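You operate a simulated robot arm through the tools that you are given. There is no shell and no other tool. Be economical: measure what you need, move in short steps, check, and stop when the job is done.

Carry out the task below with a simulated two-armed robot. There is one attempt and no reset: what you move stays moved.

## Task
Stand the orange cup on plate TWO and give it two strokes of starter.
Fine: swing the pipe over it, then back to PARK; leave the other cups. Set down upright: what you pick out.

Only the result counts: the job must be done as asked and must still hold three seconds after the hand-in. Knocking over, shifting, dropping, spilling or breaking anything else fails it.

## Robot
Two 7-joint arms with two-finger parallel grippers on one trunk that stands fixed in place. Base frame: the origin is at the foot of the trunk, x ahead of it, y to its left, z up. Readings come in mm, degrees, newtons and seconds.
The left shoulder is at [50, 177, 1204], the right one opposite. With the tool pointing down near the work surface each hand reaches from about 220 to 700 mm from the base axis, measured 20 degrees to its own side. Payload 3.43 kg a hand.
The TCP of each hand is the grasp point between the finger pads, 34 mm short of the fingertips. In the tool frame z runs along the fingers and y along their closing line. The gripper opens to 128 mm. The fingers are 24 mm wide and 12 mm thick; the gripper's body (48 by 130 mm) begins 96 mm behind the TCP.
Orientation is that of the tool frame in the base frame, as [roll, pitch, yaw] about the fixed x, y, z axes, in that order (R = Rz(yaw) Ry(pitch) Rx(roll)). With the fingers straight down and closing along the base's y, the tool's x points along the base's -x, its y along +y and its z along -z.

## Interface
- The arms move only by the tool apply_moves. It takes "left_targets", "right_targets" or both (then of equal length, played together; a hand with none holds still); each is a list of rows, each a list of 2 entries, a list of its own where there are three numbers: the shift along the tool's x, y, z in units of 200 mm (1.0 is 200 mm), then the turn, a rotation vector about the tool's x, y, z in units of 45 degrees (1.0 is 45 degrees). In form: [[[tx, ty, tz], [rx, ry, rz]], ...]. A call has 1 to 12 rows; each row is the pose to reach, as a shift and turn from the pose commanded when the call began, along the tool's axes at that moment. "left_fingers" and "right_fingers" are, for a hand that has rows, the finger opening in mm, from 0 to 128, set as the call begins (left out, the last holds). A call with a number of a shift or a turn outside -1 to 1 is refused whole. Each row takes 0.2 s and may step no farther than 50 mm and 8.6 degrees from the row before; otherwise, or with a gripper value out of range, the whole call is refused. Where a pose cannot be reached the arm comes as near as it can. A force on the tool above 40 N (or 10 N above the force at the start of the call, whichever is more), or a blocked arm, ends the call early, and 0.2 s more pass. Each finger travels about 108 mm/s and halts on what it meets, pressing with about 44 N; the grip force reading is that of the motor and also rises with nothing between the fingers. The clock runs only during rows and for 0.2 s after the last one: add rows that repeat a pose to give the fingers time. It gives the time, the measured TCP pose, the force on the tool (base axes), the opening and the grip force at its end, in the units of the frame above (readings bear some noise), with the torque about the TCP (base axes, N m) and any sound that the robot's microphone picked up.
- Cameras (640 x 400 px; columns grow to the right, rows downward): "scene" is now at [155.7, 37.9, 1418.2]; the picture's right is [0.35, -0.94, 0.00], its down [-0.27, -0.10, -0.96] and it looks along [0.90, 0.33, -0.29] (base axes); focal length 214 px, centre (320, 200). "left" rides on the left gripper at [76, 11, -160] in its tool frame; the picture's right is [-0.15, 0.99, 0.00], its down [-0.88, -0.13, -0.46] and it looks along [-0.45, -0.07, 0.89] (tool axes); focal length 234 px, centre (320, 200). "right" rides on the right gripper at [76, -11, -160] in its tool frame; the picture's right is [0.15, 0.99, 0.00], its down [-0.88, 0.13, -0.46] and it looks along [-0.45, 0.07, 0.89] (tool axes); focal length 234 px, centre (320, 200). There is no depth. A picture from a camera that has moved, and an enlarged one, comes with that camera's place and axes in the base frame and with its lens. The place of the scene camera against the robot may be out by one fixed shift of up to 25 mm in any direction.
- camera(camera): a new picture of that camera. It takes no simulated time.
- lift_body(by): slides the trunk up (or, below 0, down) by that many mm; the arms and the scene camera ride with it, the base frame stays. It gives what a move gives, with no picture.
- aim_head(pan, tilt): turns the head with the scene camera to pan (to the left, within 80 degrees either way) and tilt (down, from -29 to 69), counted from straight ahead of the robot. It gives what a move gives.
- close_up(camera, box): a new picture of the part [left, top, right, bottom] of that camera's present view, enlarged. It takes no simulated time.
- job_done(): hands the job in; it is judged then, once.

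Work in short steps. Places have to be worked out from the pictures, the camera data and where the tool is seen: move nearer, look again, correct. Check each grasp and each placing, and mend what went wrong. You have 120 turns and 74 pictures in all, those below and enlarged ones among them. Open the grippers and draw the arms clear of the work before you hand the job in, unless the task says otherwise; then end with one line.

The tools are called as a command line: name --argument value ..., lists and objects as JSON in quotes. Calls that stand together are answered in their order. apply_moves: Moves the arms, as the interface text tells. Its arguments: {"type":"object","properties":{"left_targets":{"type":"array","items":{"type":"array"}},"left_fingers":{"type":"number"},"right_targets":{"type":"array","items":{"type":"array"}},"right_fingers":{"type":"number"}},"required":[]} The other tools are called the same way: lift_body (by) slides the trunk up or down; aim_head (pan, tilt) turns the head that bears the scene camera; camera (camera) takes a picture; close_up (camera, box) takes an enlarged picture of a part of a camera's view; job_done () hands the job in.

At the start:

```text
time_s: 0.0
left_eef_pos: [322.6, 300.6, 1316.1]
left_tool_rot: [179.9, -0.1, -179.9]
left_force: [0.4, 0.1, 0.2]
left_moment: [0.0, 0.0, 0.01]
left_opening: 128.1
left_grip_force: 0.0
right_eef_pos: [304.3, -24.8, 1349.7]
right_tool_rot: [179.9, 0.0, 179.9]
right_force: [0.0, -0.9, 0.3]
right_moment: [-0.01, 0.0, -0.02]
right_opening: 128.1
right_grip_force: 0.0
trunk travel left (down, up): [-375.0, 26.0]
head pan, tilt: [20.2, 16.7]
```

scene: 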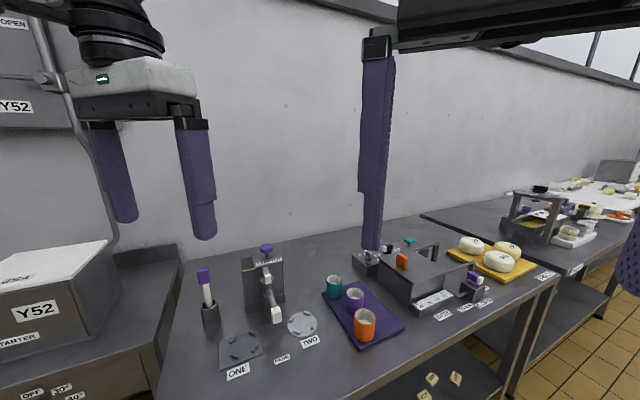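
right: 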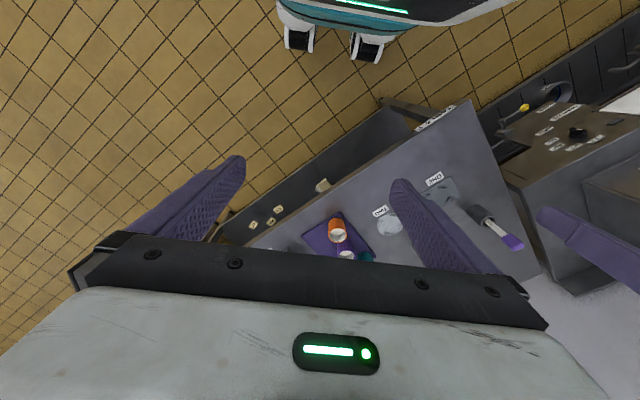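
left: 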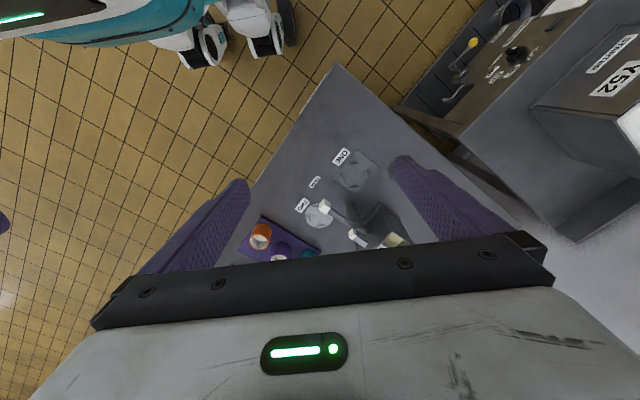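

The picture shows the dispenser with a pipe, plates ONE and TWO, PARK label, and the cups on a purple mat. I zoom in to see details.

close_up --camera "scene" --box '[180, 220, 420, 390]'

close_up --camera "left" --box '[220, 130, 440, 270]'

```text
2.35 times, centred on (300, 305) of scene
camera zoom: at [155.7, 37.9, 1418.2], right [0.35, -0.94, 0.0], down [-0.27, -0.1, -0.96], along [0.9, 0.33, -0.29], focal length 505 px, centre (367, -47)
```

zoom: 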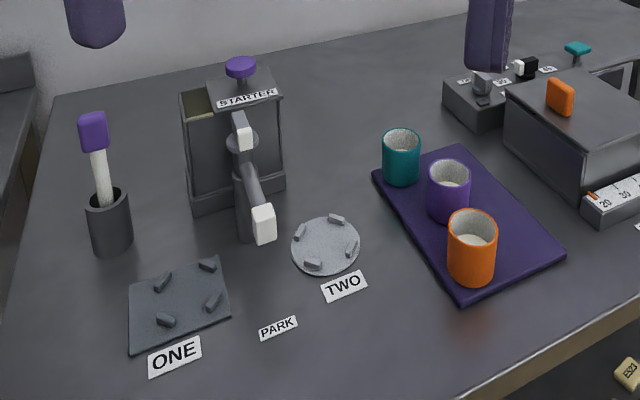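

```text
2.86 times, centred on (330, 200) of left
camera zoom: at [246.0, 311.2, 1476.2], right [0.15, 0.99, 0.0], down [0.88, -0.13, 0.46], along [0.45, -0.07, -0.89], focal length 669 px, centre (291, 200)
```

zoom: 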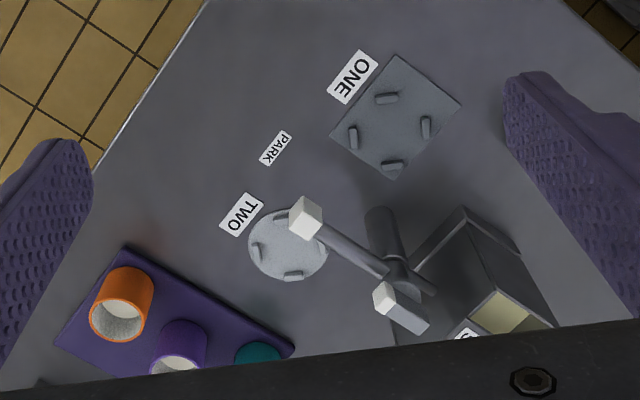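

Triangulation gives table z≈890, plate TWO ≈(596,254), orange cup ≈(617,82), nozzle ≈(512,282,986), pivot ≈(600,357). I move the right hand aside and the left one nearer for a better look at the pump.

apply_moves --left_targets '[[[-0.1, -0.075, 0.15], [0, 0, 0]], [[-0.2, -0.15, 0.3], [0, 0, 0]], [[-0.3, -0.22, 0.45], [0, 0, 0]], [[-0.4, -0.3, 0.6], [0, 0, 0]], [[-0.4, -0.3, 0.6], [0, 0, 0]]]' --right_targets '[[[0, -0.2, 0], [0, 0, 0]], [[0, -0.4, 0], [0, 0, 0]], [[0, -0.6, 0], [0, 0, 0]], [[0, -0.8, 0], [0, 0, 0]], [[0, -0.8, 0], [0, 0, 0]]]'

camera --camera "left"

camera --camera "scene"

```text
time_s: 1.2
left_eef_pos: [401.0, 241.1, 1196.2]
left_tool_rot: [180.0, 0.0, 180.0]
left_force: [-0.2, 0.2, -0.9]
left_moment: [-0.01, 0.02, 0.0]
left_opening: 128.2
left_grip_force: 0.0
right_eef_pos: [303.5, -182.6, 1348.2]
right_tool_rot: [180.0, -0.1, 179.8]
right_force: [0.6, 0.8, -0.1]
right_moment: [-0.05, 0.0, 0.01]
right_opening: 127.9
right_grip_force: 0.1
trunk travel left (down, up): [-375.0, 26.0]
head pan, tilt: [20.2, 16.7]
```

```text
68 pictures are left
camera left: at [324.7, 252.0, 1355.8], right [0.15, 0.99, 0.0], down [0.88, -0.13, 0.46], along [0.45, -0.07, -0.89], focal length 234 px, centre (320, 200)
```

left: 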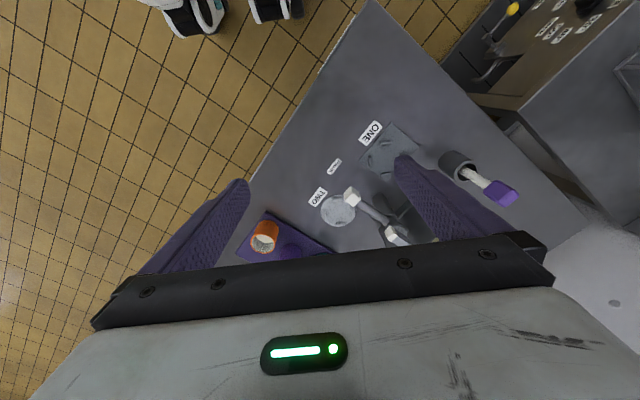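

```text
67 pictures are left
camera scene: at [155.6, 38.4, 1418.2], right [0.35, -0.94, 0.0], down [-0.27, -0.1, -0.96], along [0.9, 0.33, -0.29], focal length 214 px, centre (320, 200)
```

scene: 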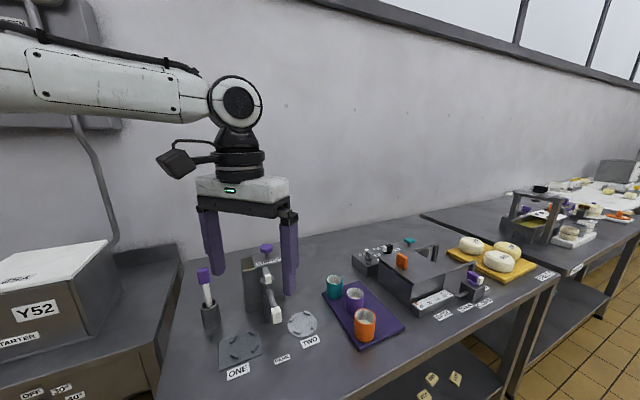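

I zoom on the dispenser from both cameras to understand the pump.

close_up --camera "scene" --box '[220, 230, 330, 350]'

close_up --camera "left" --box '[220, 110, 440, 270]'

```text
3.33 times, centred on (275, 290) of scene
camera zoom: at [155.6, 38.4, 1418.2], right [0.35, -0.94, 0.0], down [-0.27, -0.1, -0.96], along [0.9, 0.33, -0.29], focal length 715 px, centre (470, -100)
```

zoom: 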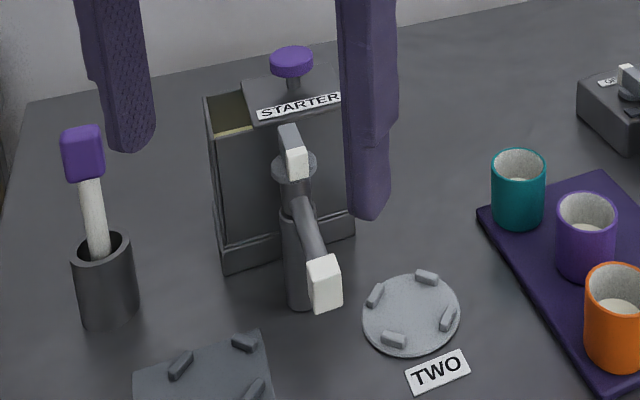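

```text
2.50 times, centred on (330, 190) of left
camera zoom: at [324.7, 252.0, 1355.8], right [0.15, 0.99, 0.0], down [0.88, -0.13, 0.46], along [0.45, -0.07, -0.89], focal length 585 px, centre (295, 225)
```

zoom: 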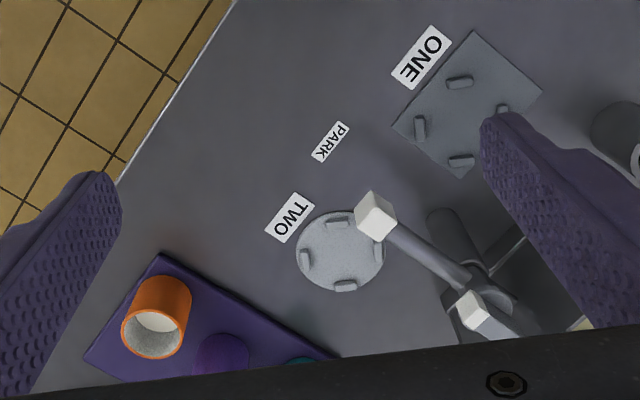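

The white-tipped lever over the pedestal at ≈(566,337,1035) looks like the pump lever. I bring the right hand around, tilted to the left, to get a side view of it.

apply_moves --right_targets '[[[-0.1, 0.11, 0.11], [-0.11, 0, 0]], [[-0.2, 0.22, 0.22], [-0.22, 0, 0]], [[-0.3, 0.33, 0.33], [-0.33, 0, 0]], [[-0.4, 0.44, 0.44], [-0.44, 0, 0]], [[-0.5, 0.55, 0.55], [-0.55, 0, 0]], [[-0.6, 0.66, 0.66], [-0.66, 0, 0]], [[-0.7, 0.77, 0.77], [-0.77, 0, 0]], [[-0.8, 0.88, 0.88], [-0.88, 0, 0]], [[-0.9, 1.0, 1.0], [-1.0, 0, 0]], [[-0.9, 1.0, 1.0], [-1.0, 0, 0]]]'

camera --camera "right"

```text
time_s: 3.4
left_eef_pos: [399.8, 240.9, 1196.8]
left_tool_rot: [180.0, 0.1, 180.0]
left_force: [-0.2, 0.6, -0.2]
left_moment: [-0.03, -0.02, -0.01]
left_opening: 128.2
left_grip_force: 0.1
right_eef_pos: [485.5, 15.9, 1150.8]
right_tool_rot: [134.8, 0.1, 179.9]
right_force: [-0.5, 0.9, 0.7]
right_moment: [0.01, 0.01, -0.01]
right_opening: 127.7
right_grip_force: 0.1
trunk travel left (down, up): [-375.0, 26.0]
head pan, tilt: [20.2, 16.7]
```

```text
64 pictures are left
camera right: at [409.4, -105.5, 1255.8], right [-0.14, 0.7, 0.7], down [0.88, -0.23, 0.41], along [0.45, 0.68, -0.58], focal length 234 px, centre (320, 200)
```

right: 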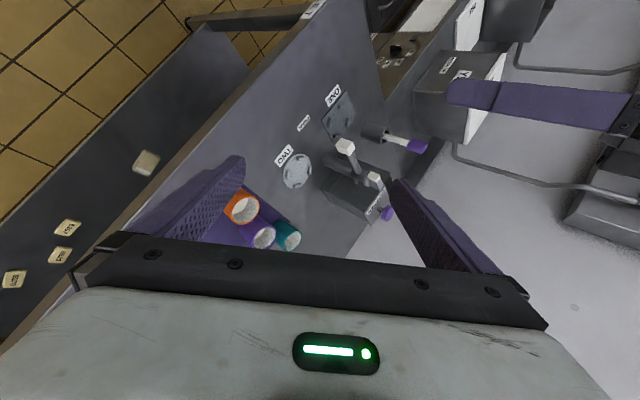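

Good side view; I enlarge it.

close_up --camera "right" --box '[260, 70, 440, 240]'

close_up --camera "right" --box '[315, 125, 405, 225]'

```text
2.35 times, centred on (350, 155) of right
camera zoom: at [409.4, -105.5, 1255.8], right [-0.14, 0.7, 0.7], down [0.88, -0.23, 0.41], along [0.45, 0.68, -0.58], focal length 551 px, centre (249, 306)
```

zoom: 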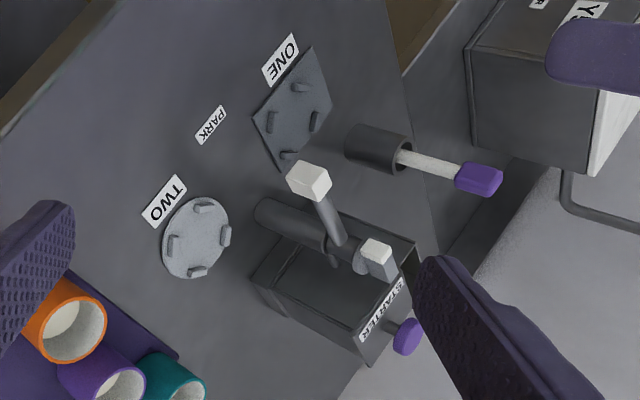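

```text
4.00 times, centred on (360, 175) of right
camera zoom: at [409.4, -105.5, 1255.8], right [-0.14, 0.7, 0.7], down [0.88, -0.23, 0.41], along [0.45, 0.68, -0.58], focal length 937 px, centre (160, 300)
```

zoom: 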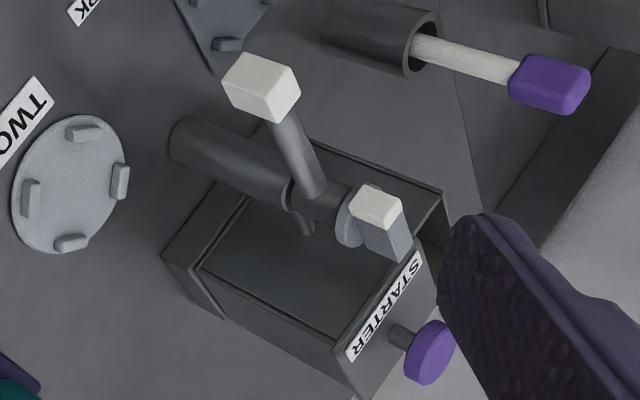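

I now understand it: a column with a swinging pipe (white block at tip) and a pump lever with a white tip above. Retract the right hand and take the left one above the orange cup.

apply_moves --right_targets '[[[0.09, 0, -0.1], [0.1, 0, 0]], [[0.18, 0, -0.2], [0.2, 0, 0]], [[0.27, 0, -0.3], [0.3, 0, 0]], [[0.36, 0, -0.4], [0.4, 0, 0]], [[0.45, 0, -0.5], [0.5, 0, 0]], [[0.54, 0, -0.6], [0.6, 0, 0]], [[0.63, 0, -0.7], [0.7, 0, 0]], [[0.72, 0, -0.8], [0.8, 0, 0]], [[0.81, 0, -0.9], [0.9, 0, 0]], [[0.9, 0, -1.0], [1.0, 0, 0]], [[0.9, 0, -1.0], [1.0, 0, 0]], [[0.9, 0, -1.0], [1.0, 0, 0]]]' --left_targets '[[[0, 0, 0], [0, 0, 0]], [[0, 0, 0], [0, 0, 0]], [[0, 0, 0], [0, 0, 0]], [[0, 0, 0], [0, 0, 0]], [[0, 0, 0], [0, 0, 0]], [[-0.166, -0.13, 0.08], [0, 0, 0]], [[-0.333, -0.26, 0.16], [0, 0, 0]], [[-0.5, -0.4, 0.24], [0, 0, 0]], [[-0.666, -0.53, 0.32], [0, 0, 0]], [[-0.833, -0.66, 0.4], [0, 0, 0]], [[-1.0, -0.795, 0.48], [0, 0, 0]], [[-1.0, -0.795, 0.48], [0, 0, 0]]]' --left_fingers 100

camera --camera "left"

camera --camera "scene"

```text
time_s: 6.0
left_eef_pos: [500.8, 174.8, 1099.7]
left_tool_rot: [-179.9, 0.0, -180.0]
left_force: [-0.5, 0.2, -1.1]
left_moment: [-0.02, -0.01, -0.02]
left_opening: 100.1
left_grip_force: 0.1
left hand out of reach, approached as far as the arm can: row 8, 9, 10, 11, 12
right_eef_pos: [304.7, -128.2, 1291.9]
right_tool_rot: [179.8, -0.2, 179.9]
right_force: [-0.1, 0.1, 0.5]
right_moment: [-0.02, -0.04, -0.02]
right_opening: 127.9
right_grip_force: 0.1
trunk travel left (down, up): [-375.0, 26.0]
head pan, tilt: [20.2, 16.7]
```

```text
61 pictures are left
camera left: at [425.0, 185.3, 1258.8], right [0.15, 0.99, 0.0], down [0.88, -0.13, 0.46], along [0.45, -0.07, -0.89], focal length 234 px, centre (320, 200)
```

left: 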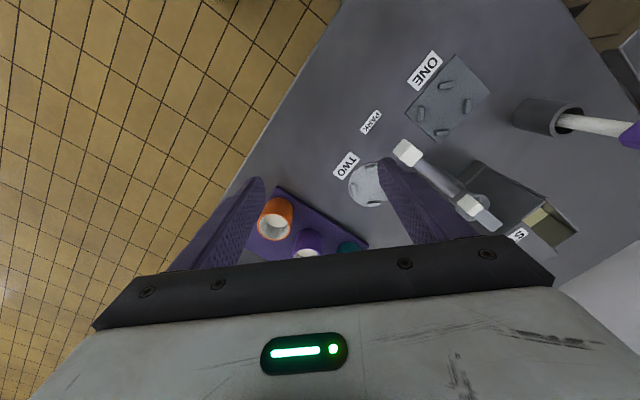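

```text
60 pictures are left
camera scene: at [155.1, 38.0, 1418.3], right [0.35, -0.94, 0.0], down [-0.27, -0.1, -0.96], along [0.9, 0.33, -0.29], focal length 214 px, centre (320, 200)
```

scene: 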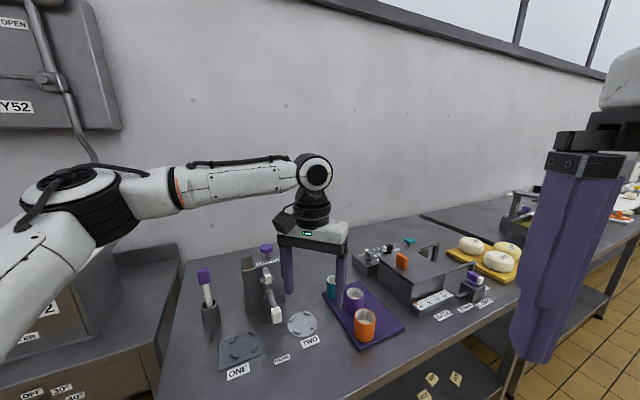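

The left hand stalled at (500,175,1100): reach at this height is limited. I test a lower, nearer pose to see which reference holds and how reach changes.

apply_moves --left_targets '[[[0.2, 0.1, 0.1], [0, 0, 0]], [[0.4, 0.2, 0.2], [0, 0, 0]], [[0.5, 0.2, 0.3], [0, 0, 0]], [[0.5, 0.2, 0.3], [0, 0, 0]]]'

```text
time_s: 7.0
left_eef_pos: [407.7, 217.8, 1039.0]
left_tool_rot: [-179.9, 0.0, 180.0]
left_force: [0.1, -0.4, -0.4]
left_moment: [-0.01, 0.0, 0.0]
left_opening: 99.8
left_grip_force: 0.0
right_eef_pos: [305.4, -127.6, 1292.4]
right_tool_rot: [179.9, -0.2, 179.9]
right_force: [-0.1, -0.6, 0.0]
right_moment: [-0.03, 0.01, 0.04]
right_opening: 128.0
right_grip_force: 0.1
trunk travel left (down, up): [-375.0, 26.0]
head pan, tilt: [20.2, 16.7]
```

The reference is the clipped pose. Now I try reaching outward at z≈1040, still above the cups.

apply_moves --left_targets '[[[-0.2, -0.15, 0], [0, 0, 0]], [[-0.4, -0.3, 0], [0, 0, 0]], [[-0.6, -0.45, 0], [0, 0, 0]], [[-0.8, -0.6, 0], [0, 0, 0]], [[-1.0, -0.68, 0], [0, 0, 0]], [[-1.0, -0.68, 0], [0, 0, 0]]]'

```text
time_s: 8.4
left_eef_pos: [507.1, 180.4, 1044.3]
left_tool_rot: [-180.0, 0.1, -180.0]
left_force: [0.2, 0.0, -0.1]
left_moment: [0.01, 0.01, 0.02]
left_opening: 99.9
left_grip_force: 0.1
left hand out of reach, approached as far as the arm can: row 2, 3, 4, 5, 6
right_eef_pos: [305.4, -127.7, 1291.1]
right_tool_rot: [179.9, -0.1, 179.8]
right_force: [0.1, -0.1, -0.4]
right_moment: [-0.03, 0.0, -0.04]
right_opening: 128.0
right_grip_force: 0.0
trunk travel left (down, up): [-375.0, 26.0]
head pan, tilt: [20.2, 16.7]
```

Still stalls near x≈507. I descend here to z≈965 in free space, then test whether reach grows near the surface.

apply_moves --left_targets '[[[0.0, 0, 0.2], [0, 0, 0]], [[0, 0, 0.4], [0, 0, 0]], [[-0.12, 0, 0.4], [0, 0, 0]], [[-0.25, 0, 0.4], [0, 0, 0]], [[-0.25, 0, 0.4], [0, 0, 0]]]'

camera --camera "scene"

```text
time_s: 9.6
left_eef_pos: [518.8, 207.7, 982.7]
left_tool_rot: [-179.9, 0.1, -180.0]
left_force: [0.5, -0.5, 0.8]
left_moment: [0.01, -0.03, -0.01]
left_opening: 99.8
left_grip_force: 0.0
left hand out of reach, approached as far as the arm can: row 1, 2, 3, 4, 5
right_eef_pos: [305.4, -127.1, 1292.2]
right_tool_rot: [179.9, -0.1, 179.8]
right_force: [-0.5, -0.1, -0.2]
right_moment: [-0.02, -0.04, -0.04]
right_opening: 127.9
right_grip_force: 0.1
trunk travel left (down, up): [-375.0, 26.0]
head pan, tilt: [20.2, 16.7]
```

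```text
59 pictures are left
camera scene: at [155.7, 37.9, 1418.3], right [0.35, -0.94, 0.0], down [-0.27, -0.1, -0.96], along [0.9, 0.33, -0.29], focal length 214 px, centre (320, 200)
```

scene: 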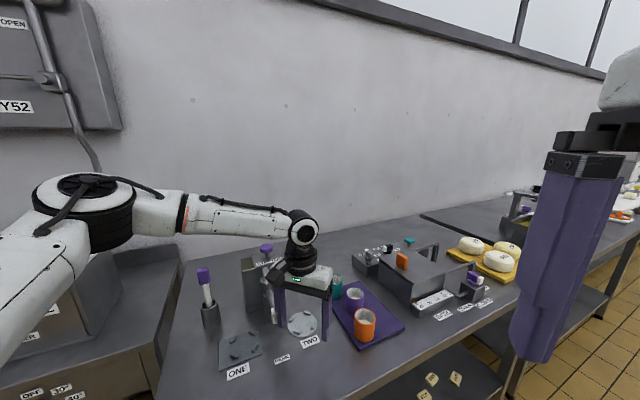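

The arm seems limited by its wrist posture rather than by extension. I back up to a free place and test with the tool yawed.

apply_moves --left_targets '[[[0.05, 0, -0.15], [0, 0, 0]], [[0.2, 0, -0.3], [0, 0, 0]], [[0.35, 0, -0.45], [0, 0, 0.15]], [[0.35, 0, -0.45], [0, 0, 0.3]], [[0.35, 0, -0.45], [0, 0, 0.45]], [[0.35, 0, -0.45], [0, 0, 0.6]], [[0.35, 0, -0.45], [0, 0, 0.75]], [[0.35, 0, -0.45], [0, 0, 0.75]]]'

```text
time_s: 11.4
left_eef_pos: [449.2, 206.4, 1071.8]
left_tool_rot: [180.0, 0.1, 146.2]
left_force: [-0.5, 0.6, -0.2]
left_moment: [0.0, 0.01, 0.01]
left_opening: 100.3
left_grip_force: 0.0
right_eef_pos: [305.8, -128.0, 1292.5]
right_tool_rot: [179.9, -0.1, 180.0]
right_force: [0.6, -0.9, 0.4]
right_moment: [0.0, 0.01, 0.01]
right_opening: 127.9
right_grip_force: 0.2
trunk travel left (down, up): [-375.0, 26.0]
head pan, tilt: [20.2, 16.7]
```

Yawed by −34°. Now move outward by (+100,−80) at z≈1070.

apply_moves --left_targets '[[[-0.2, -0.015, 0], [0, 0, 0]], [[-0.4, -0.03, 0], [0, 0, 0]], [[-0.638, -0.054, 0], [0, 0, 0]], [[-0.638, -0.054, 0], [0, 0, 0]]]'

```text
time_s: 12.4
left_eef_pos: [503.0, 174.2, 1070.3]
left_tool_rot: [-180.0, 0.1, 146.3]
left_force: [-0.1, 0.0, 0.8]
left_moment: [0.01, 0.0, -0.02]
left_opening: 99.9
left_grip_force: 0.1
left hand out of reach, approached as far as the arm can: row 2, 3, 4
right_eef_pos: [305.0, -126.7, 1291.5]
right_tool_rot: [179.9, 0.0, 179.9]
right_force: [0.7, 0.9, -0.1]
right_moment: [-0.01, 0.0, 0.01]
right_opening: 128.1
right_grip_force: 0.0
trunk travel left (down, up): [-375.0, 26.0]
head pan, tilt: [20.2, 16.7]
```

The stall points all lie ~470 mm (wrist to shoulder), so it looks like an elbow limit. I look at the arm's posture with the head.

aim_head --pan 50 --tilt 25

camera --camera "scene"

```text
time_s: 13.3
left_eef_pos: [503.2, 174.6, 1070.8]
left_tool_rot: [-180.0, 0.2, 146.2]
left_force: [-0.2, -0.5, -0.1]
left_moment: [-0.02, 0.0, 0.01]
left_opening: 100.2
left_grip_force: 0.1
right_eef_pos: [305.2, -127.1, 1291.9]
right_tool_rot: [179.9, -0.2, 179.8]
right_force: [0.5, -0.3, -0.3]
right_moment: [0.05, -0.01, -0.01]
right_opening: 128.2
right_grip_force: 0.0
trunk travel left (down, up): [-375.0, 26.0]
head pan, tilt: [50.0, 25.0]
```

```text
58 pictures are left
camera scene: at [127.4, 76.2, 1404.8], right [0.77, -0.64, 0.0], down [-0.27, -0.32, -0.91], along [0.58, 0.69, -0.42], focal length 214 px, centre (320, 200)
```

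scene: 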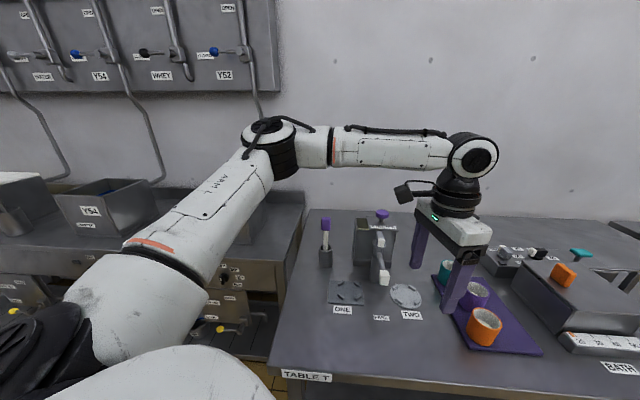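

The elbow is well bent, so a joint limit in this posture is likely. I test with the trunk 60 mm lower.

lift_body --by -60

apply_moves --left_targets '[[[-0.2, -0.015, -0.1], [0, 0, 0]], [[-0.4, -0.03, -0.1], [0, 0, 0]], [[-0.4, -0.03, -0.1], [0, 0, 0]]]'

```text
time_s: 14.3
left_eef_pos: [503.7, 175.0, 1012.2]
left_tool_rot: [180.0, 0.1, 146.2]
left_force: [0.3, 0.5, 0.2]
left_moment: [-0.02, 0.0, -0.01]
left_opening: 100.1
left_grip_force: 0.0
right_eef_pos: [303.0, -127.1, 1232.2]
right_tool_rot: [179.9, -0.1, 180.0]
right_force: [-0.5, 0.3, 0.1]
right_moment: [0.01, 0.02, -0.02]
right_opening: 128.0
right_grip_force: 0.0
trunk travel left (down, up): [-315.0, 86.0]
head pan, tilt: [50.0, 25.0]
```

```text
time_s: 15.2
left_eef_pos: [508.4, 180.1, 1030.0]
left_tool_rot: [-179.9, 0.2, 146.2]
left_force: [0.0, 0.6, 0.3]
left_moment: [0.0, 0.01, -0.01]
left_opening: 99.9
left_grip_force: 0.0
left hand out of reach, approached as far as the arm can: row 1, 2, 3
right_eef_pos: [304.9, -128.1, 1232.6]
right_tool_rot: [179.9, 0.0, 180.0]
right_force: [0.1, -0.4, 0.0]
right_moment: [0.01, -0.01, -0.01]
right_opening: 128.3
right_grip_force: 0.2
trunk travel left (down, up): [-315.0, 86.0]
head pan, tilt: [50.0, 25.0]
```

Test the reach toward the left-front instead (+40,+60), raised to be clear of the pump.

apply_moves --left_targets '[[[0, 0, -0.2], [0, 0, 0]], [[0, 0.15, -0.3], [0, 0, 0]], [[0, 0.36, -0.3], [0, 0, 0]], [[-0.1, 0.5, -0.3], [0, 0, 0]], [[-0.1, 0.5, -0.3], [0, 0, 0]]]'

```text
time_s: 16.4
left_eef_pos: [559.7, 261.7, 1081.2]
left_tool_rot: [179.9, 0.2, 146.1]
left_force: [-0.3, 0.9, 0.8]
left_moment: [-0.01, 0.0, 0.03]
left_opening: 99.9
left_grip_force: 0.1
left hand out of reach, approached as far as the arm can: row 1, 2, 4, 5
right_eef_pos: [306.0, -126.8, 1230.9]
right_tool_rot: [179.9, -0.1, 179.9]
right_force: [0.3, -1.0, -0.3]
right_moment: [-0.01, -0.01, 0.0]
right_opening: 128.2
right_grip_force: 0.0
trunk travel left (down, up): [-315.0, 86.0]
head pan, tilt: [50.0, 25.0]
```

The limit depends on direction only: the wrist can't go further along the forearm. With the tool tilted outward ~45° the wrist stays within limits. I back off and restore yaw first.

apply_moves --left_targets '[[[0.06, -0.11, 0], [0, 0, -0.15]], [[0.12, -0.22, 0], [0, 0, -0.3]], [[0.18, -0.33, 0], [0, 0, -0.45]], [[0.24, -0.44, 0], [0, 0, -0.6]], [[0.29, -0.555, 0], [0, 0, -0.75]], [[0.29, -0.555, 0], [0, 0, -0.75]]]'

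apply_moves --left_targets '[[[0, 0, 0], [0, -0.17, 0]], [[0, 0, 0], [0, -0.34, 0]], [[0, 0, 0], [0, -0.5, 0]], [[0, 0, 0], [0, -0.67, 0]], [[0, 0, 0], [0, -0.84, 0]], [[0, 0, 0], [0, -1.0, 0]], [[0, 0, 0], [0, -1.0, 0]]]'

aim_head --pan 15 --tilt 30

camera --camera "left"

camera --camera "scene"

```text
time_s: 17.8
left_eef_pos: [450.5, 200.7, 1084.7]
left_tool_rot: [-179.9, 0.0, -179.8]
left_force: [0.2, -0.4, 0.2]
left_moment: [-0.02, -0.01, -0.02]
left_opening: 100.1
left_grip_force: 0.1
right_eef_pos: [303.8, -127.7, 1231.2]
right_tool_rot: [179.9, -0.2, 179.9]
right_force: [0.0, -0.1, 0.6]
right_moment: [0.0, 0.03, 0.0]
right_opening: 128.2
right_grip_force: 0.0
trunk travel left (down, up): [-315.0, 86.0]
head pan, tilt: [50.0, 25.0]
```

```text
time_s: 19.4
left_eef_pos: [450.9, 201.1, 1082.0]
left_tool_rot: [-180.0, 45.2, -179.9]
left_force: [0.4, 0.6, -0.5]
left_moment: [-0.03, 0.01, 0.0]
left_opening: 100.2
left_grip_force: 0.0
right_eef_pos: [304.7, -127.4, 1231.5]
right_tool_rot: [179.9, -0.1, 179.8]
right_force: [-0.1, 0.8, 0.2]
right_moment: [0.01, 0.01, 0.01]
right_opening: 128.2
right_grip_force: 0.0
trunk travel left (down, up): [-315.0, 86.0]
head pan, tilt: [50.0, 25.0]
```

```text
time_s: 20.4
left_eef_pos: [451.0, 200.1, 1082.1]
left_tool_rot: [-179.8, 45.1, -180.0]
left_force: [-0.1, -0.7, -0.4]
left_moment: [-0.01, 0.0, 0.0]
left_opening: 99.8
left_grip_force: 0.0
right_eef_pos: [304.2, -127.3, 1232.1]
right_tool_rot: [179.8, -0.2, 179.8]
right_force: [-1.6, 0.6, 0.0]
right_moment: [0.02, -0.01, -0.02]
right_opening: 127.9
right_grip_force: 0.0
trunk travel left (down, up): [-315.0, 86.0]
head pan, tilt: [15.0, 30.0]
```

```text
57 pictures are left
camera left: at [284.1, 211.7, 1141.0], right [0.1, 0.99, 0.1], down [0.3, -0.13, 0.95], along [0.95, -0.07, -0.31], focal length 234 px, centre (320, 200)
```

left: 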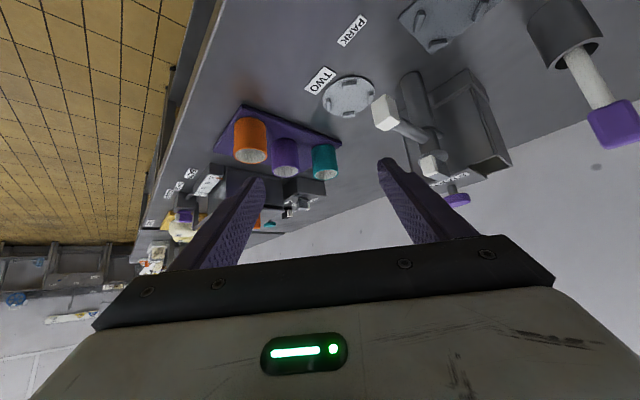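

```text
56 pictures are left
camera scene: at [155.4, 29.2, 1336.8], right [0.26, -0.97, 0.0], down [-0.48, -0.13, -0.87], along [0.84, 0.22, -0.5], focal length 214 px, centre (320, 200)
```

scene: 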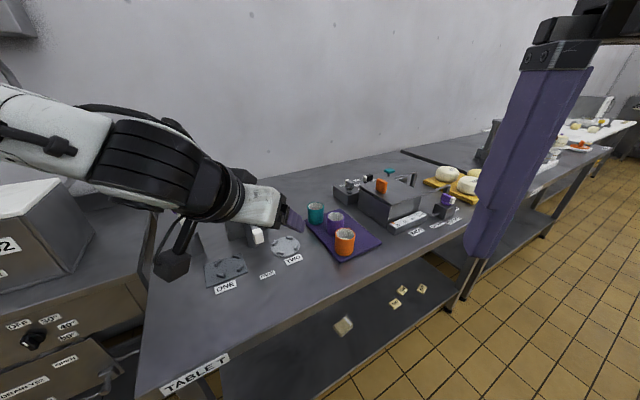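

The tilted view is excellent for measuring; I enlarge the cups and the pump.

close_up --camera "left" --box '[220, 60, 380, 190]'

close_up --camera "left" --box '[360, 60, 520, 215]'

close_up --camera "scene" --box '[260, 190, 400, 280]'

```text
3.08 times, centred on (300, 125) of left
camera zoom: at [284.1, 211.7, 1141.0], right [0.1, 0.99, 0.1], down [0.3, -0.13, 0.95], along [0.95, -0.07, -0.31], focal length 720 px, centre (382, 431)
```

zoom: 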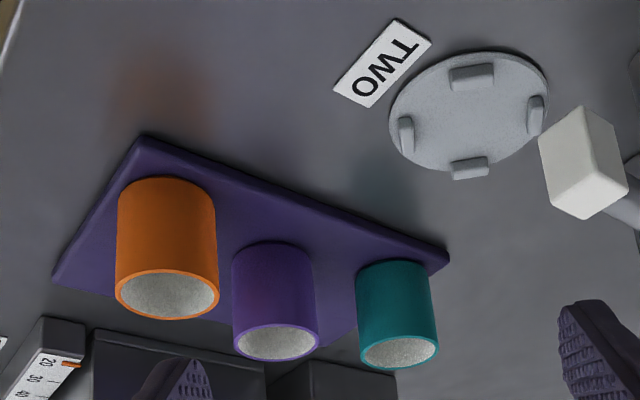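

```text
2.58 times, centred on (440, 138) of left
camera zoom: at [284.1, 211.7, 1141.0], right [0.1, 0.99, 0.1], down [0.3, -0.13, 0.95], along [0.95, -0.07, -0.31], focal length 604 px, centre (10, 361)
```

zoom: 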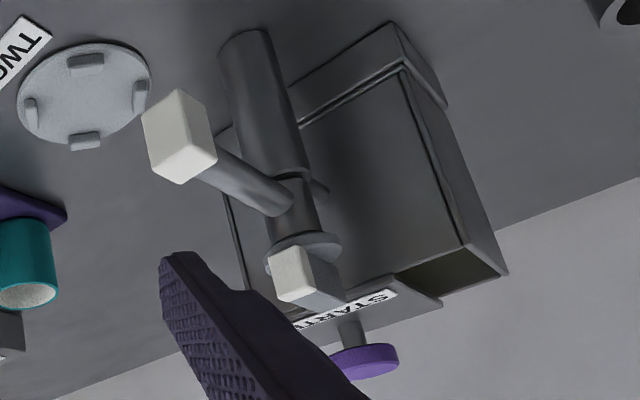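

```text
4.44 times, centred on (330, 235) of scene
camera zoom: at [155.4, 29.2, 1336.8], right [0.26, -0.97, 0.0], down [-0.48, -0.13, -0.87], along [0.84, 0.22, -0.5], focal length 953 px, centre (276, 44)
```

zoom: 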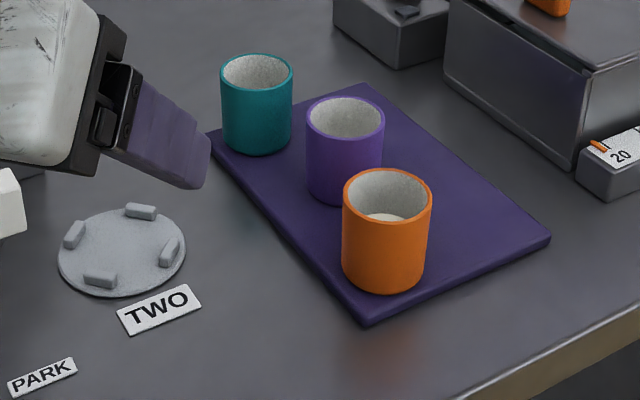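

Combining my left-camera rays, the orange cup is at ≈(617,82), rim z≈940, cup diameter ≈56; plate TWO ≈(608,254). I move to a pre-grasp spot behind and above the cup.

apply_moves --left_targets '[[[-0.01, -0.15, 0.13], [0, 0, 0]], [[-0.02, -0.3, 0.26], [0, 0, 0]], [[-0.03, -0.45, 0.39], [0, 0, 0]], [[-0.04, -0.595, 0.516], [0, 0, 0]], [[-0.04, -0.595, 0.516], [0, 0, 0]]]'

camera --camera "left"

```text
time_s: 21.6
left_eef_pos: [526.0, 106.0, 1019.7]
left_tool_rot: [-179.9, 45.1, -179.9]
left_force: [0.6, -0.3, 0.2]
left_moment: [0.01, 0.03, -0.02]
left_opening: 100.1
left_grip_force: 0.1
left hand out of reach, approached as far as the arm can: row 4, 5
right_eef_pos: [304.9, -127.1, 1231.4]
right_tool_rot: [179.9, -0.1, 179.9]
right_force: [-0.2, 0.6, -0.2]
right_moment: [0.02, 0.01, 0.04]
right_opening: 128.2
right_grip_force: 0.1
trunk travel left (down, up): [-315.0, 86.0]
head pan, tilt: [15.0, 30.0]
```

```text
52 pictures are left
camera left: at [359.4, 117.5, 1078.7], right [0.1, 0.99, 0.1], down [0.3, -0.13, 0.95], along [0.95, -0.07, -0.31], focal length 234 px, centre (320, 200)
```

left: 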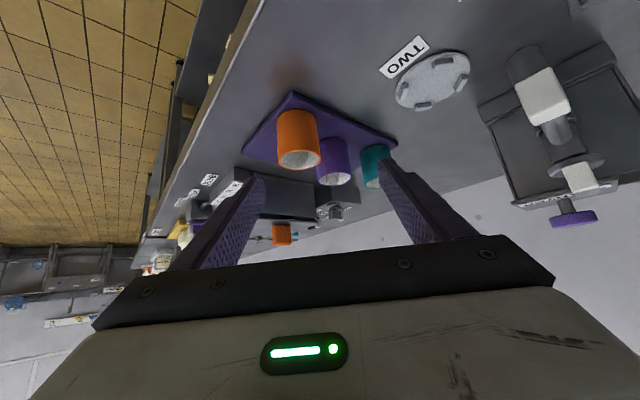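

Still limited toward −y. I look at the arm posture from the head.

aim_head --pan 55 --tilt 25

camera --camera "scene"

```text
time_s: 22.6
left_eef_pos: [526.3, 104.5, 1018.5]
left_tool_rot: [-179.8, 45.1, 179.9]
left_force: [-1.3, 0.0, -0.5]
left_moment: [-0.01, -0.03, -0.03]
left_opening: 99.7
left_grip_force: 0.0
right_eef_pos: [303.0, -128.1, 1232.9]
right_tool_rot: [179.8, -0.1, 179.8]
right_force: [-1.1, 0.0, -0.7]
right_moment: [0.0, 0.02, -0.02]
right_opening: 128.3
right_grip_force: 0.1
trunk travel left (down, up): [-315.0, 86.0]
head pan, tilt: [55.0, 25.0]
```

```text
51 pictures are left
camera scene: at [121.0, 81.1, 1344.8], right [0.82, -0.57, 0.0], down [-0.24, -0.35, -0.91], along [0.52, 0.74, -0.42], focal length 214 px, centre (320, 200)
```

scene: 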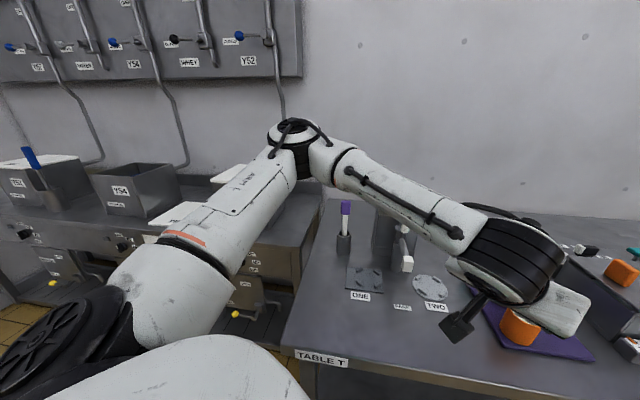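

The shoulder seems stuck with the elbow high. I raise the trunk fully so the wrist sits below the shoulder, pull the hand back and lower, to let the elbow drop, then try again.

lift_body --by 86

apply_moves --left_targets '[[[0.16, 0.08, 0], [0, 0, 0]], [[0.32, 0.16, 0], [0, 0, 0]], [[0.48, 0.24, 0], [0, 0, 0]], [[0.6, 0.25, 0.1], [0, 0, 0]], [[0.6, 0.25, 0.3], [0, 0, 0]], [[0.75, 0.25, 0.4], [0, 0, 0]], [[0.9, 0.25, 0.4], [0, 0, 0]], [[0.9, 0.25, 0.4], [0, 0, 0]]]'

```text
time_s: 23.9
left_eef_pos: [526.1, 106.0, 1105.9]
left_tool_rot: [-179.8, 45.1, -180.0]
left_force: [-0.2, 0.6, -0.1]
left_moment: [0.01, 0.04, 0.04]
left_opening: 100.0
left_grip_force: 0.0
right_eef_pos: [304.0, -128.2, 1316.9]
right_tool_rot: [180.0, -0.2, 179.9]
right_force: [-0.3, -0.7, 0.2]
right_moment: [0.01, 0.02, -0.01]
right_opening: 128.0
right_grip_force: 0.1
trunk travel left (down, up): [-401.0, 0.0]
head pan, tilt: [55.0, 25.0]
```

```text
time_s: 25.6
left_eef_pos: [456.5, 183.9, 946.3]
left_tool_rot: [-179.7, 44.9, -180.0]
left_force: [-0.9, 0.0, -1.0]
left_moment: [-0.02, -0.01, 0.02]
left_opening: 100.1
left_grip_force: 0.1
left hand out of reach, approached as far as the arm can: row 6, 7, 8
right_eef_pos: [304.5, -126.6, 1316.9]
right_tool_rot: [179.9, -0.1, 179.9]
right_force: [0.0, 0.1, -0.1]
right_moment: [-0.02, 0.0, 0.01]
right_opening: 128.0
right_grip_force: 0.1
trunk travel left (down, up): [-401.0, 0.0]
head pan, tilt: [55.0, 25.0]
```

Closer-in also stalls, so this suggests the opposite: the arm works best with the wrist above the shoulder, i.e. trunk lowered. I raise the hand, make it vertical, and then lower the trunk stepwise.

apply_moves --left_targets '[[[-0.1, 0, -0.14], [0, 0.16, 0]], [[-0.2, 0, -0.28], [0, 0.32, 0]], [[-0.3, 0, -0.42], [0, 0.48, 0]], [[-0.4, 0, -0.56], [0, 0.64, 0]], [[-0.5, 0, -0.7], [0, 0.82, 0]], [[-0.57, 0, -0.85], [0, 1.0, 0]], [[-0.57, 0, -0.85], [0, 1.0, 0]]]'

lift_body --by -130

```text
time_s: 27.2
left_eef_pos: [417.0, 180.7, 1148.7]
left_tool_rot: [-179.8, 0.0, 179.9]
left_force: [-0.2, 0.2, -0.1]
left_moment: [0.02, 0.0, -0.02]
left_opening: 100.1
left_grip_force: 0.1
right_eef_pos: [305.0, -128.3, 1316.9]
right_tool_rot: [179.9, -0.2, 179.9]
right_force: [0.5, 0.8, 1.5]
right_moment: [0.01, 0.02, 0.02]
right_opening: 128.2
right_grip_force: 0.1
trunk travel left (down, up): [-401.0, 0.0]
head pan, tilt: [55.0, 25.0]
```

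```text
time_s: 28.8
left_eef_pos: [417.2, 180.9, 1017.7]
left_tool_rot: [-179.8, 0.1, 180.0]
left_force: [0.6, -0.5, 1.1]
left_moment: [-0.01, 0.01, -0.01]
left_opening: 99.9
left_grip_force: 0.0
right_eef_pos: [304.8, -128.0, 1186.7]
right_tool_rot: [179.8, -0.2, 179.9]
right_force: [-0.1, -0.3, 0.2]
right_moment: [0.01, 0.05, 0.0]
right_opening: 127.9
right_grip_force: 0.1
trunk travel left (down, up): [-271.0, 130.0]
head pan, tilt: [55.0, 25.0]
```

Continue: raise both hands 150, then trunk down another 150.

apply_moves --left_targets '[[[0, 0, -0.2], [0, 0, 0]], [[0, 0, -0.4], [0, 0, 0]], [[0, 0, -0.6], [0, 0, 0]], [[0, 0, -0.75], [0, 0, 0]], [[0, 0, -0.75], [0, 0, 0]]]' --right_targets '[[[0, 0, -0.2], [0, 0, 0]], [[0, 0, -0.4], [0, 0, 0]], [[0, 0, -0.6], [0, 0, 0]], [[0, 0, -0.75], [0, 0, 0]], [[0, 0, -0.75], [0, 0, 0]]]'

lift_body --by -150

apply_moves --left_targets '[[[-0.15, -0.15, -0.1], [0, 0, 0]], [[-0.3, -0.3, -0.2], [0, 0, 0]], [[-0.5, -0.4, -0.3], [0, 0, 0]], [[-0.7, -0.5, -0.3], [0, 0, 0]], [[-0.9, -0.5, -0.3], [0, 0, 0]], [[-0.9, -0.5, -0.3], [0, 0, 0]]]'

```text
time_s: 30.0
left_eef_pos: [415.7, 184.1, 1166.7]
left_tool_rot: [-179.9, 0.1, 179.9]
left_force: [0.2, -0.4, -0.8]
left_moment: [0.0, 0.01, -0.01]
left_opening: 99.8
left_grip_force: 0.1
right_eef_pos: [306.6, -127.2, 1306.2]
right_tool_rot: [179.7, 0.1, 179.9]
right_force: [0.7, -0.3, 0.7]
right_moment: [0.04, -0.04, 0.0]
right_opening: 127.8
right_grip_force: 0.1
right hand out of reach, approached as far as the arm can: row 3, 4, 5
trunk travel left (down, up): [-271.0, 130.0]
head pan, tilt: [55.0, 25.0]
```

```text
time_s: 31.8
left_eef_pos: [417.3, 184.4, 1017.2]
left_tool_rot: [-179.9, 0.1, 179.9]
left_force: [1.3, -0.7, -0.4]
left_moment: [-0.01, -0.02, -0.01]
left_opening: 99.9
left_grip_force: 0.0
right_eef_pos: [307.4, -127.4, 1154.5]
right_tool_rot: [179.7, 0.0, 179.9]
right_force: [-0.1, 0.7, -0.5]
right_moment: [0.0, 0.01, -0.03]
right_opening: 128.0
right_grip_force: 0.1
trunk travel left (down, up): [-121.0, 280.0]
head pan, tilt: [55.0, 25.0]
```

```text
time_s: 33.2
left_eef_pos: [463.1, 207.3, 1007.0]
left_tool_rot: [-179.8, 0.1, 179.9]
left_force: [-0.1, 0.5, -0.1]
left_moment: [0.04, -0.01, 0.0]
left_opening: 100.1
left_grip_force: 0.1
left hand out of reach, approached as far as the arm can: row 1, 2, 3, 4, 5, 6
right_eef_pos: [307.1, -127.3, 1155.6]
right_tool_rot: [179.8, 0.1, 179.9]
right_force: [0.7, -0.8, 0.7]
right_moment: [0.01, -0.01, -0.01]
right_opening: 128.0
right_grip_force: 0.1
trunk travel left (down, up): [-121.0, 280.0]
head pan, tilt: [55.0, 25.0]
```

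Higher wrist is worse (463,207). So go the other way: trunk fully up, hand tilted, and approach outward with the wrist below the shoulder.

lift_body --by 280

apply_moves --left_targets '[[[0.0, 0.0, 0.2], [0, -0.16, 0]], [[0.0, 0, 0.4], [0, -0.32, 0]], [[0.0, 0, 0.6], [0, -0.48, 0]], [[0.0, 0, 0.8], [0, -0.64, 0]], [[0.0, 0, 1.0], [0, -0.8, 0]], [[0, 0, 1.0], [0, -0.96, 0]], [[0, 0, 1.0], [0, -1.0, 0]], [[0, 0, 1.0], [0, -1.0, 0]]]'

camera --camera "scene"

```text
time_s: 36.0
left_eef_pos: [463.7, 207.6, 1286.8]
left_tool_rot: [-179.8, 0.1, 179.9]
left_force: [0.7, 0.2, -0.5]
left_moment: [-0.05, -0.01, 0.01]
left_opening: 99.8
left_grip_force: 0.0
right_eef_pos: [307.2, -126.9, 1435.2]
right_tool_rot: [179.8, 0.1, 179.9]
right_force: [-0.2, -0.7, -0.2]
right_moment: [-0.02, -0.02, -0.03]
right_opening: 128.0
right_grip_force: 0.0
trunk travel left (down, up): [-401.0, 0.0]
head pan, tilt: [55.0, 25.0]
```

```text
time_s: 37.8
left_eef_pos: [463.8, 206.6, 1086.5]
left_tool_rot: [-179.7, 45.1, -180.0]
left_force: [-0.6, -0.3, 0.2]
left_moment: [0.04, -0.01, -0.02]
left_opening: 99.9
left_grip_force: 0.1
right_eef_pos: [306.8, -127.6, 1435.3]
right_tool_rot: [179.7, 0.1, 179.9]
right_force: [-0.3, 0.0, -0.5]
right_moment: [0.01, -0.03, 0.0]
right_opening: 127.9
right_grip_force: 0.2
trunk travel left (down, up): [-401.0, 0.0]
head pan, tilt: [55.0, 25.0]
```

```text
50 pictures are left
camera scene: at [120.8, 81.2, 1430.8], right [0.82, -0.57, 0.0], down [-0.24, -0.35, -0.91], along [0.52, 0.74, -0.42], focal length 214 px, centre (320, 200)
```

scene: 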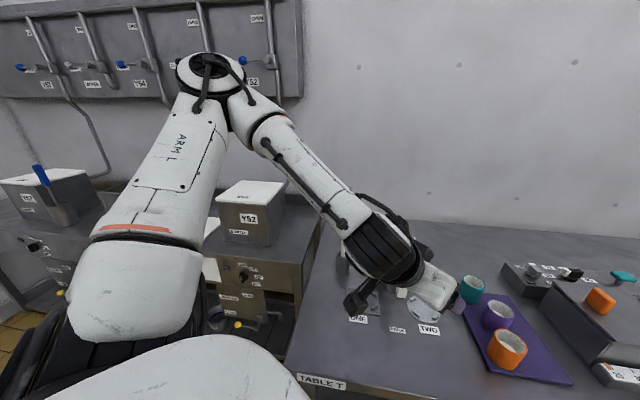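

The posture differs (elbow higher). Now try the outward move to pre-grasp from this posture.

apply_moves --left_targets '[[[0.0, 0.0, 0.2], [0, 0, 0]], [[0.02, 0, 0.4], [0, 0, 0]], [[0.036, 0, 0.573], [0, 0, 0]], [[0.036, -0.2, 0.573], [0, 0, 0]], [[0.036, -0.4, 0.573], [0, 0, 0]], [[0.036, -0.6, 0.573], [0, 0, 0]], [[0.036, -0.6, 0.573], [0, 0, 0]]]'

camera --camera "scene"

```text
time_s: 39.4
left_eef_pos: [529.3, 137.3, 1021.8]
left_tool_rot: [-179.7, 45.0, -180.0]
left_force: [-0.9, 0.8, 0.8]
left_moment: [0.04, -0.01, 0.0]
left_opening: 100.0
left_grip_force: 0.1
left hand out of reach, approached as far as the arm can: row 5, 6, 7
right_eef_pos: [307.8, -127.1, 1435.2]
right_tool_rot: [179.6, 0.0, 179.9]
right_force: [-0.2, -0.3, 0.0]
right_moment: [0.04, 0.02, -0.01]
right_opening: 128.1
right_grip_force: 0.0
trunk travel left (down, up): [-401.0, 0.0]
head pan, tilt: [55.0, 25.0]
```

```text
49 pictures are left
camera scene: at [121.0, 81.4, 1430.7], right [0.82, -0.57, 0.0], down [-0.24, -0.35, -0.91], along [0.52, 0.74, -0.42], focal length 214 px, centre (320, 200)
```

scene: 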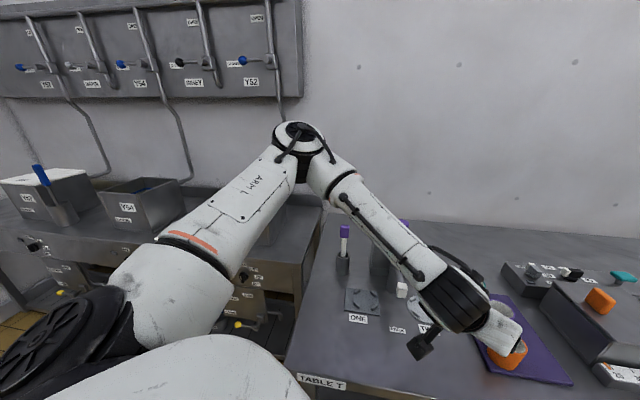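

At each stall the upper arm has the same direction: likely upper-arm twist limit with the elbow out. I roll the hand (fingers to the right) to swing the elbow down, slightly raised.

apply_moves --left_targets '[[[-0.1, 0, -0.1], [0.12, 0, -0.12]], [[-0.2, 0, -0.2], [0.24, 0, -0.24]], [[-0.25, 0, -0.25], [0.36, 0, -0.36]], [[-0.25, 0, -0.25], [0.48, 0, -0.48]], [[-0.25, 0, -0.25], [0.6, 0, -0.6]], [[-0.25, 0, -0.25], [0.72, 0, -0.72]], [[-0.25, 0, -0.25], [0.84, 0, -0.84]], [[-0.25, 0, -0.25], [0.94, 0, -0.94]], [[-0.25, 0, -0.25], [0.94, 0, -0.94]]]'

camera --camera "scene"

```text
time_s: 41.4
left_eef_pos: [528.8, 138.4, 1093.7]
left_tool_rot: [-112.1, 20.7, -139.2]
left_force: [-0.2, -0.2, -0.2]
left_moment: [-0.01, -0.02, 0.02]
left_opening: 100.0
left_grip_force: 0.0
right_eef_pos: [306.0, -128.3, 1436.0]
right_tool_rot: [179.6, 0.1, 180.0]
right_force: [-0.2, 0.0, 0.3]
right_moment: [0.01, -0.02, 0.02]
right_opening: 128.0
right_grip_force: 0.1
trunk travel left (down, up): [-401.0, 0.0]
head pan, tilt: [55.0, 25.0]
```

```text
48 pictures are left
camera scene: at [120.9, 81.1, 1430.8], right [0.82, -0.57, 0.0], down [-0.24, -0.35, -0.91], along [0.52, 0.74, -0.42], focal length 214 px, centre (320, 200)
```

scene: 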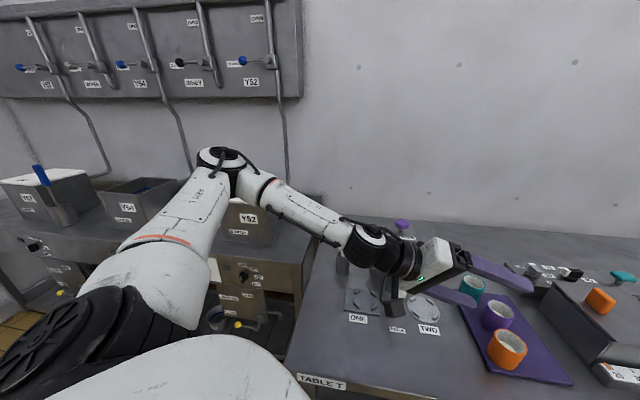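

Wrist sits further left now. I move the rolled hand outward by (+90,−70) above the cups and see whether it stalls.

apply_moves --left_targets '[[[-0.025, -0.045, 0.13], [0, 0, 0]], [[-0.05, -0.09, 0.26], [0, 0, 0]], [[-0.075, -0.13, 0.4], [0, 0, 0]], [[-0.1, -0.175, 0.53], [0, 0, 0]], [[-0.1, -0.175, 0.53], [0, 0, 0]]]'

camera --camera "scene"

```text
time_s: 42.6
left_eef_pos: [610.7, 70.4, 1112.0]
left_tool_rot: [-112.5, 20.8, -139.2]
left_force: [-0.2, -1.2, -0.3]
left_moment: [-0.01, 0.02, 0.01]
left_opening: 100.0
left_grip_force: 0.0
left hand out of reach, approached as far as the arm can: row 3, 4, 5
right_eef_pos: [307.7, -127.3, 1435.8]
right_tool_rot: [179.7, 0.0, 179.8]
right_force: [-0.3, 0.5, 0.2]
right_moment: [0.01, -0.01, 0.02]
right_opening: 127.9
right_grip_force: 0.1
trunk travel left (down, up): [-401.0, 0.0]
head pan, tilt: [55.0, 25.0]
```

```text
47 pictures are left
camera scene: at [120.9, 81.4, 1430.8], right [0.82, -0.57, 0.0], down [-0.24, -0.35, -0.91], along [0.52, 0.74, -0.42], focal length 214 px, centre (320, 200)
```

scene: 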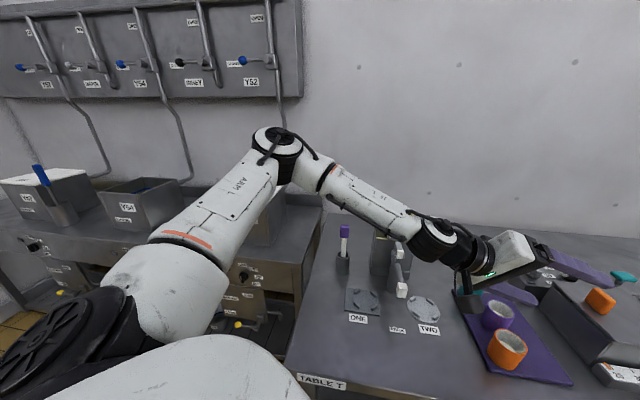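

Consistent model: the elbow can't go beyond ≈(305,428) and the forearm is ≈325 mm. So the hand should be tilted 45° toward azimuth −48° with the trunk somewhat lower; that also puts the fingers neatly in the gap between cups. First unroll and retreat.

apply_moves --left_targets '[[[-0.02, 0.02, -0.1], [-0.12, 0, 0.12]], [[-0.04, 0.04, -0.2], [-0.24, 0, 0.24]], [[-0.06, 0.06, -0.3], [-0.36, 0, 0.36]], [[-0.08, 0.08, -0.4], [-0.48, 0, 0.48]], [[-0.1, 0.1, -0.5], [-0.6, 0, 0.6]], [[-0.12, 0.12, -0.6], [-0.72, 0, 0.72]], [[-0.14, 0.14, -0.7], [-0.84, 0, 0.84]], [[-0.15, 0.15, -0.786], [-0.94, 0, 0.94]], [[-0.15, 0.15, -0.786], [-0.94, 0, 0.94]]]'

apply_moves --left_targets '[[[0, 0, 0], [0.11, 0, 0.11]], [[0, 0, 0], [0.22, 0, 0.22]], [[0, 0, 0], [0.33, 0, 0.33]], [[0, 0, 0], [0.44, 0, 0.44]], [[0, 0, 0], [0.55, 0, 0.55]], [[0, 0, 0], [0.66, 0, 0.66]], [[0, 0, 0], [0.755, 0, 0.755]], [[0, 0, 0], [0.755, 0, 0.755]]]' --left_fingers 78

lift_body --by -120

```text
time_s: 44.6
left_eef_pos: [519.2, 198.6, 1152.8]
left_tool_rot: [-180.0, 45.0, -180.0]
left_force: [0.1, -0.5, 0.3]
left_moment: [-0.01, 0.02, 0.0]
left_opening: 100.2
left_grip_force: 0.1
right_eef_pos: [306.6, -127.2, 1434.4]
right_tool_rot: [179.6, 0.0, 179.9]
right_force: [0.3, -0.1, -0.3]
right_moment: [-0.02, -0.02, 0.0]
right_opening: 128.3
right_grip_force: 0.2
trunk travel left (down, up): [-401.0, 0.0]
head pan, tilt: [55.0, 25.0]
```

```text
time_s: 46.4
left_eef_pos: [520.8, 199.7, 1152.5]
left_tool_rot: [-180.0, 45.2, 131.9]
left_force: [-0.7, -0.2, 0.9]
left_moment: [-0.01, -0.01, -0.03]
left_opening: 78.2
left_grip_force: 0.1
right_eef_pos: [307.6, -127.0, 1434.9]
right_tool_rot: [179.7, 0.1, 180.0]
right_force: [0.1, 0.4, 0.7]
right_moment: [0.01, -0.03, 0.02]
right_opening: 128.0
right_grip_force: 0.2
trunk travel left (down, up): [-401.0, 0.0]
head pan, tilt: [55.0, 25.0]
```

```text
time_s: 47.9
left_eef_pos: [521.1, 199.8, 1033.8]
left_tool_rot: [-180.0, 45.2, 131.9]
left_force: [-0.7, -0.6, 0.1]
left_moment: [0.0, 0.0, -0.02]
left_opening: 77.9
left_grip_force: 0.1
right_eef_pos: [307.0, -125.9, 1316.3]
right_tool_rot: [179.8, 0.0, -180.0]
right_force: [0.0, 0.1, -0.2]
right_moment: [-0.02, 0.01, -0.01]
right_opening: 128.1
right_grip_force: 0.0
trunk travel left (down, up): [-281.0, 120.0]
head pan, tilt: [55.0, 25.0]
```

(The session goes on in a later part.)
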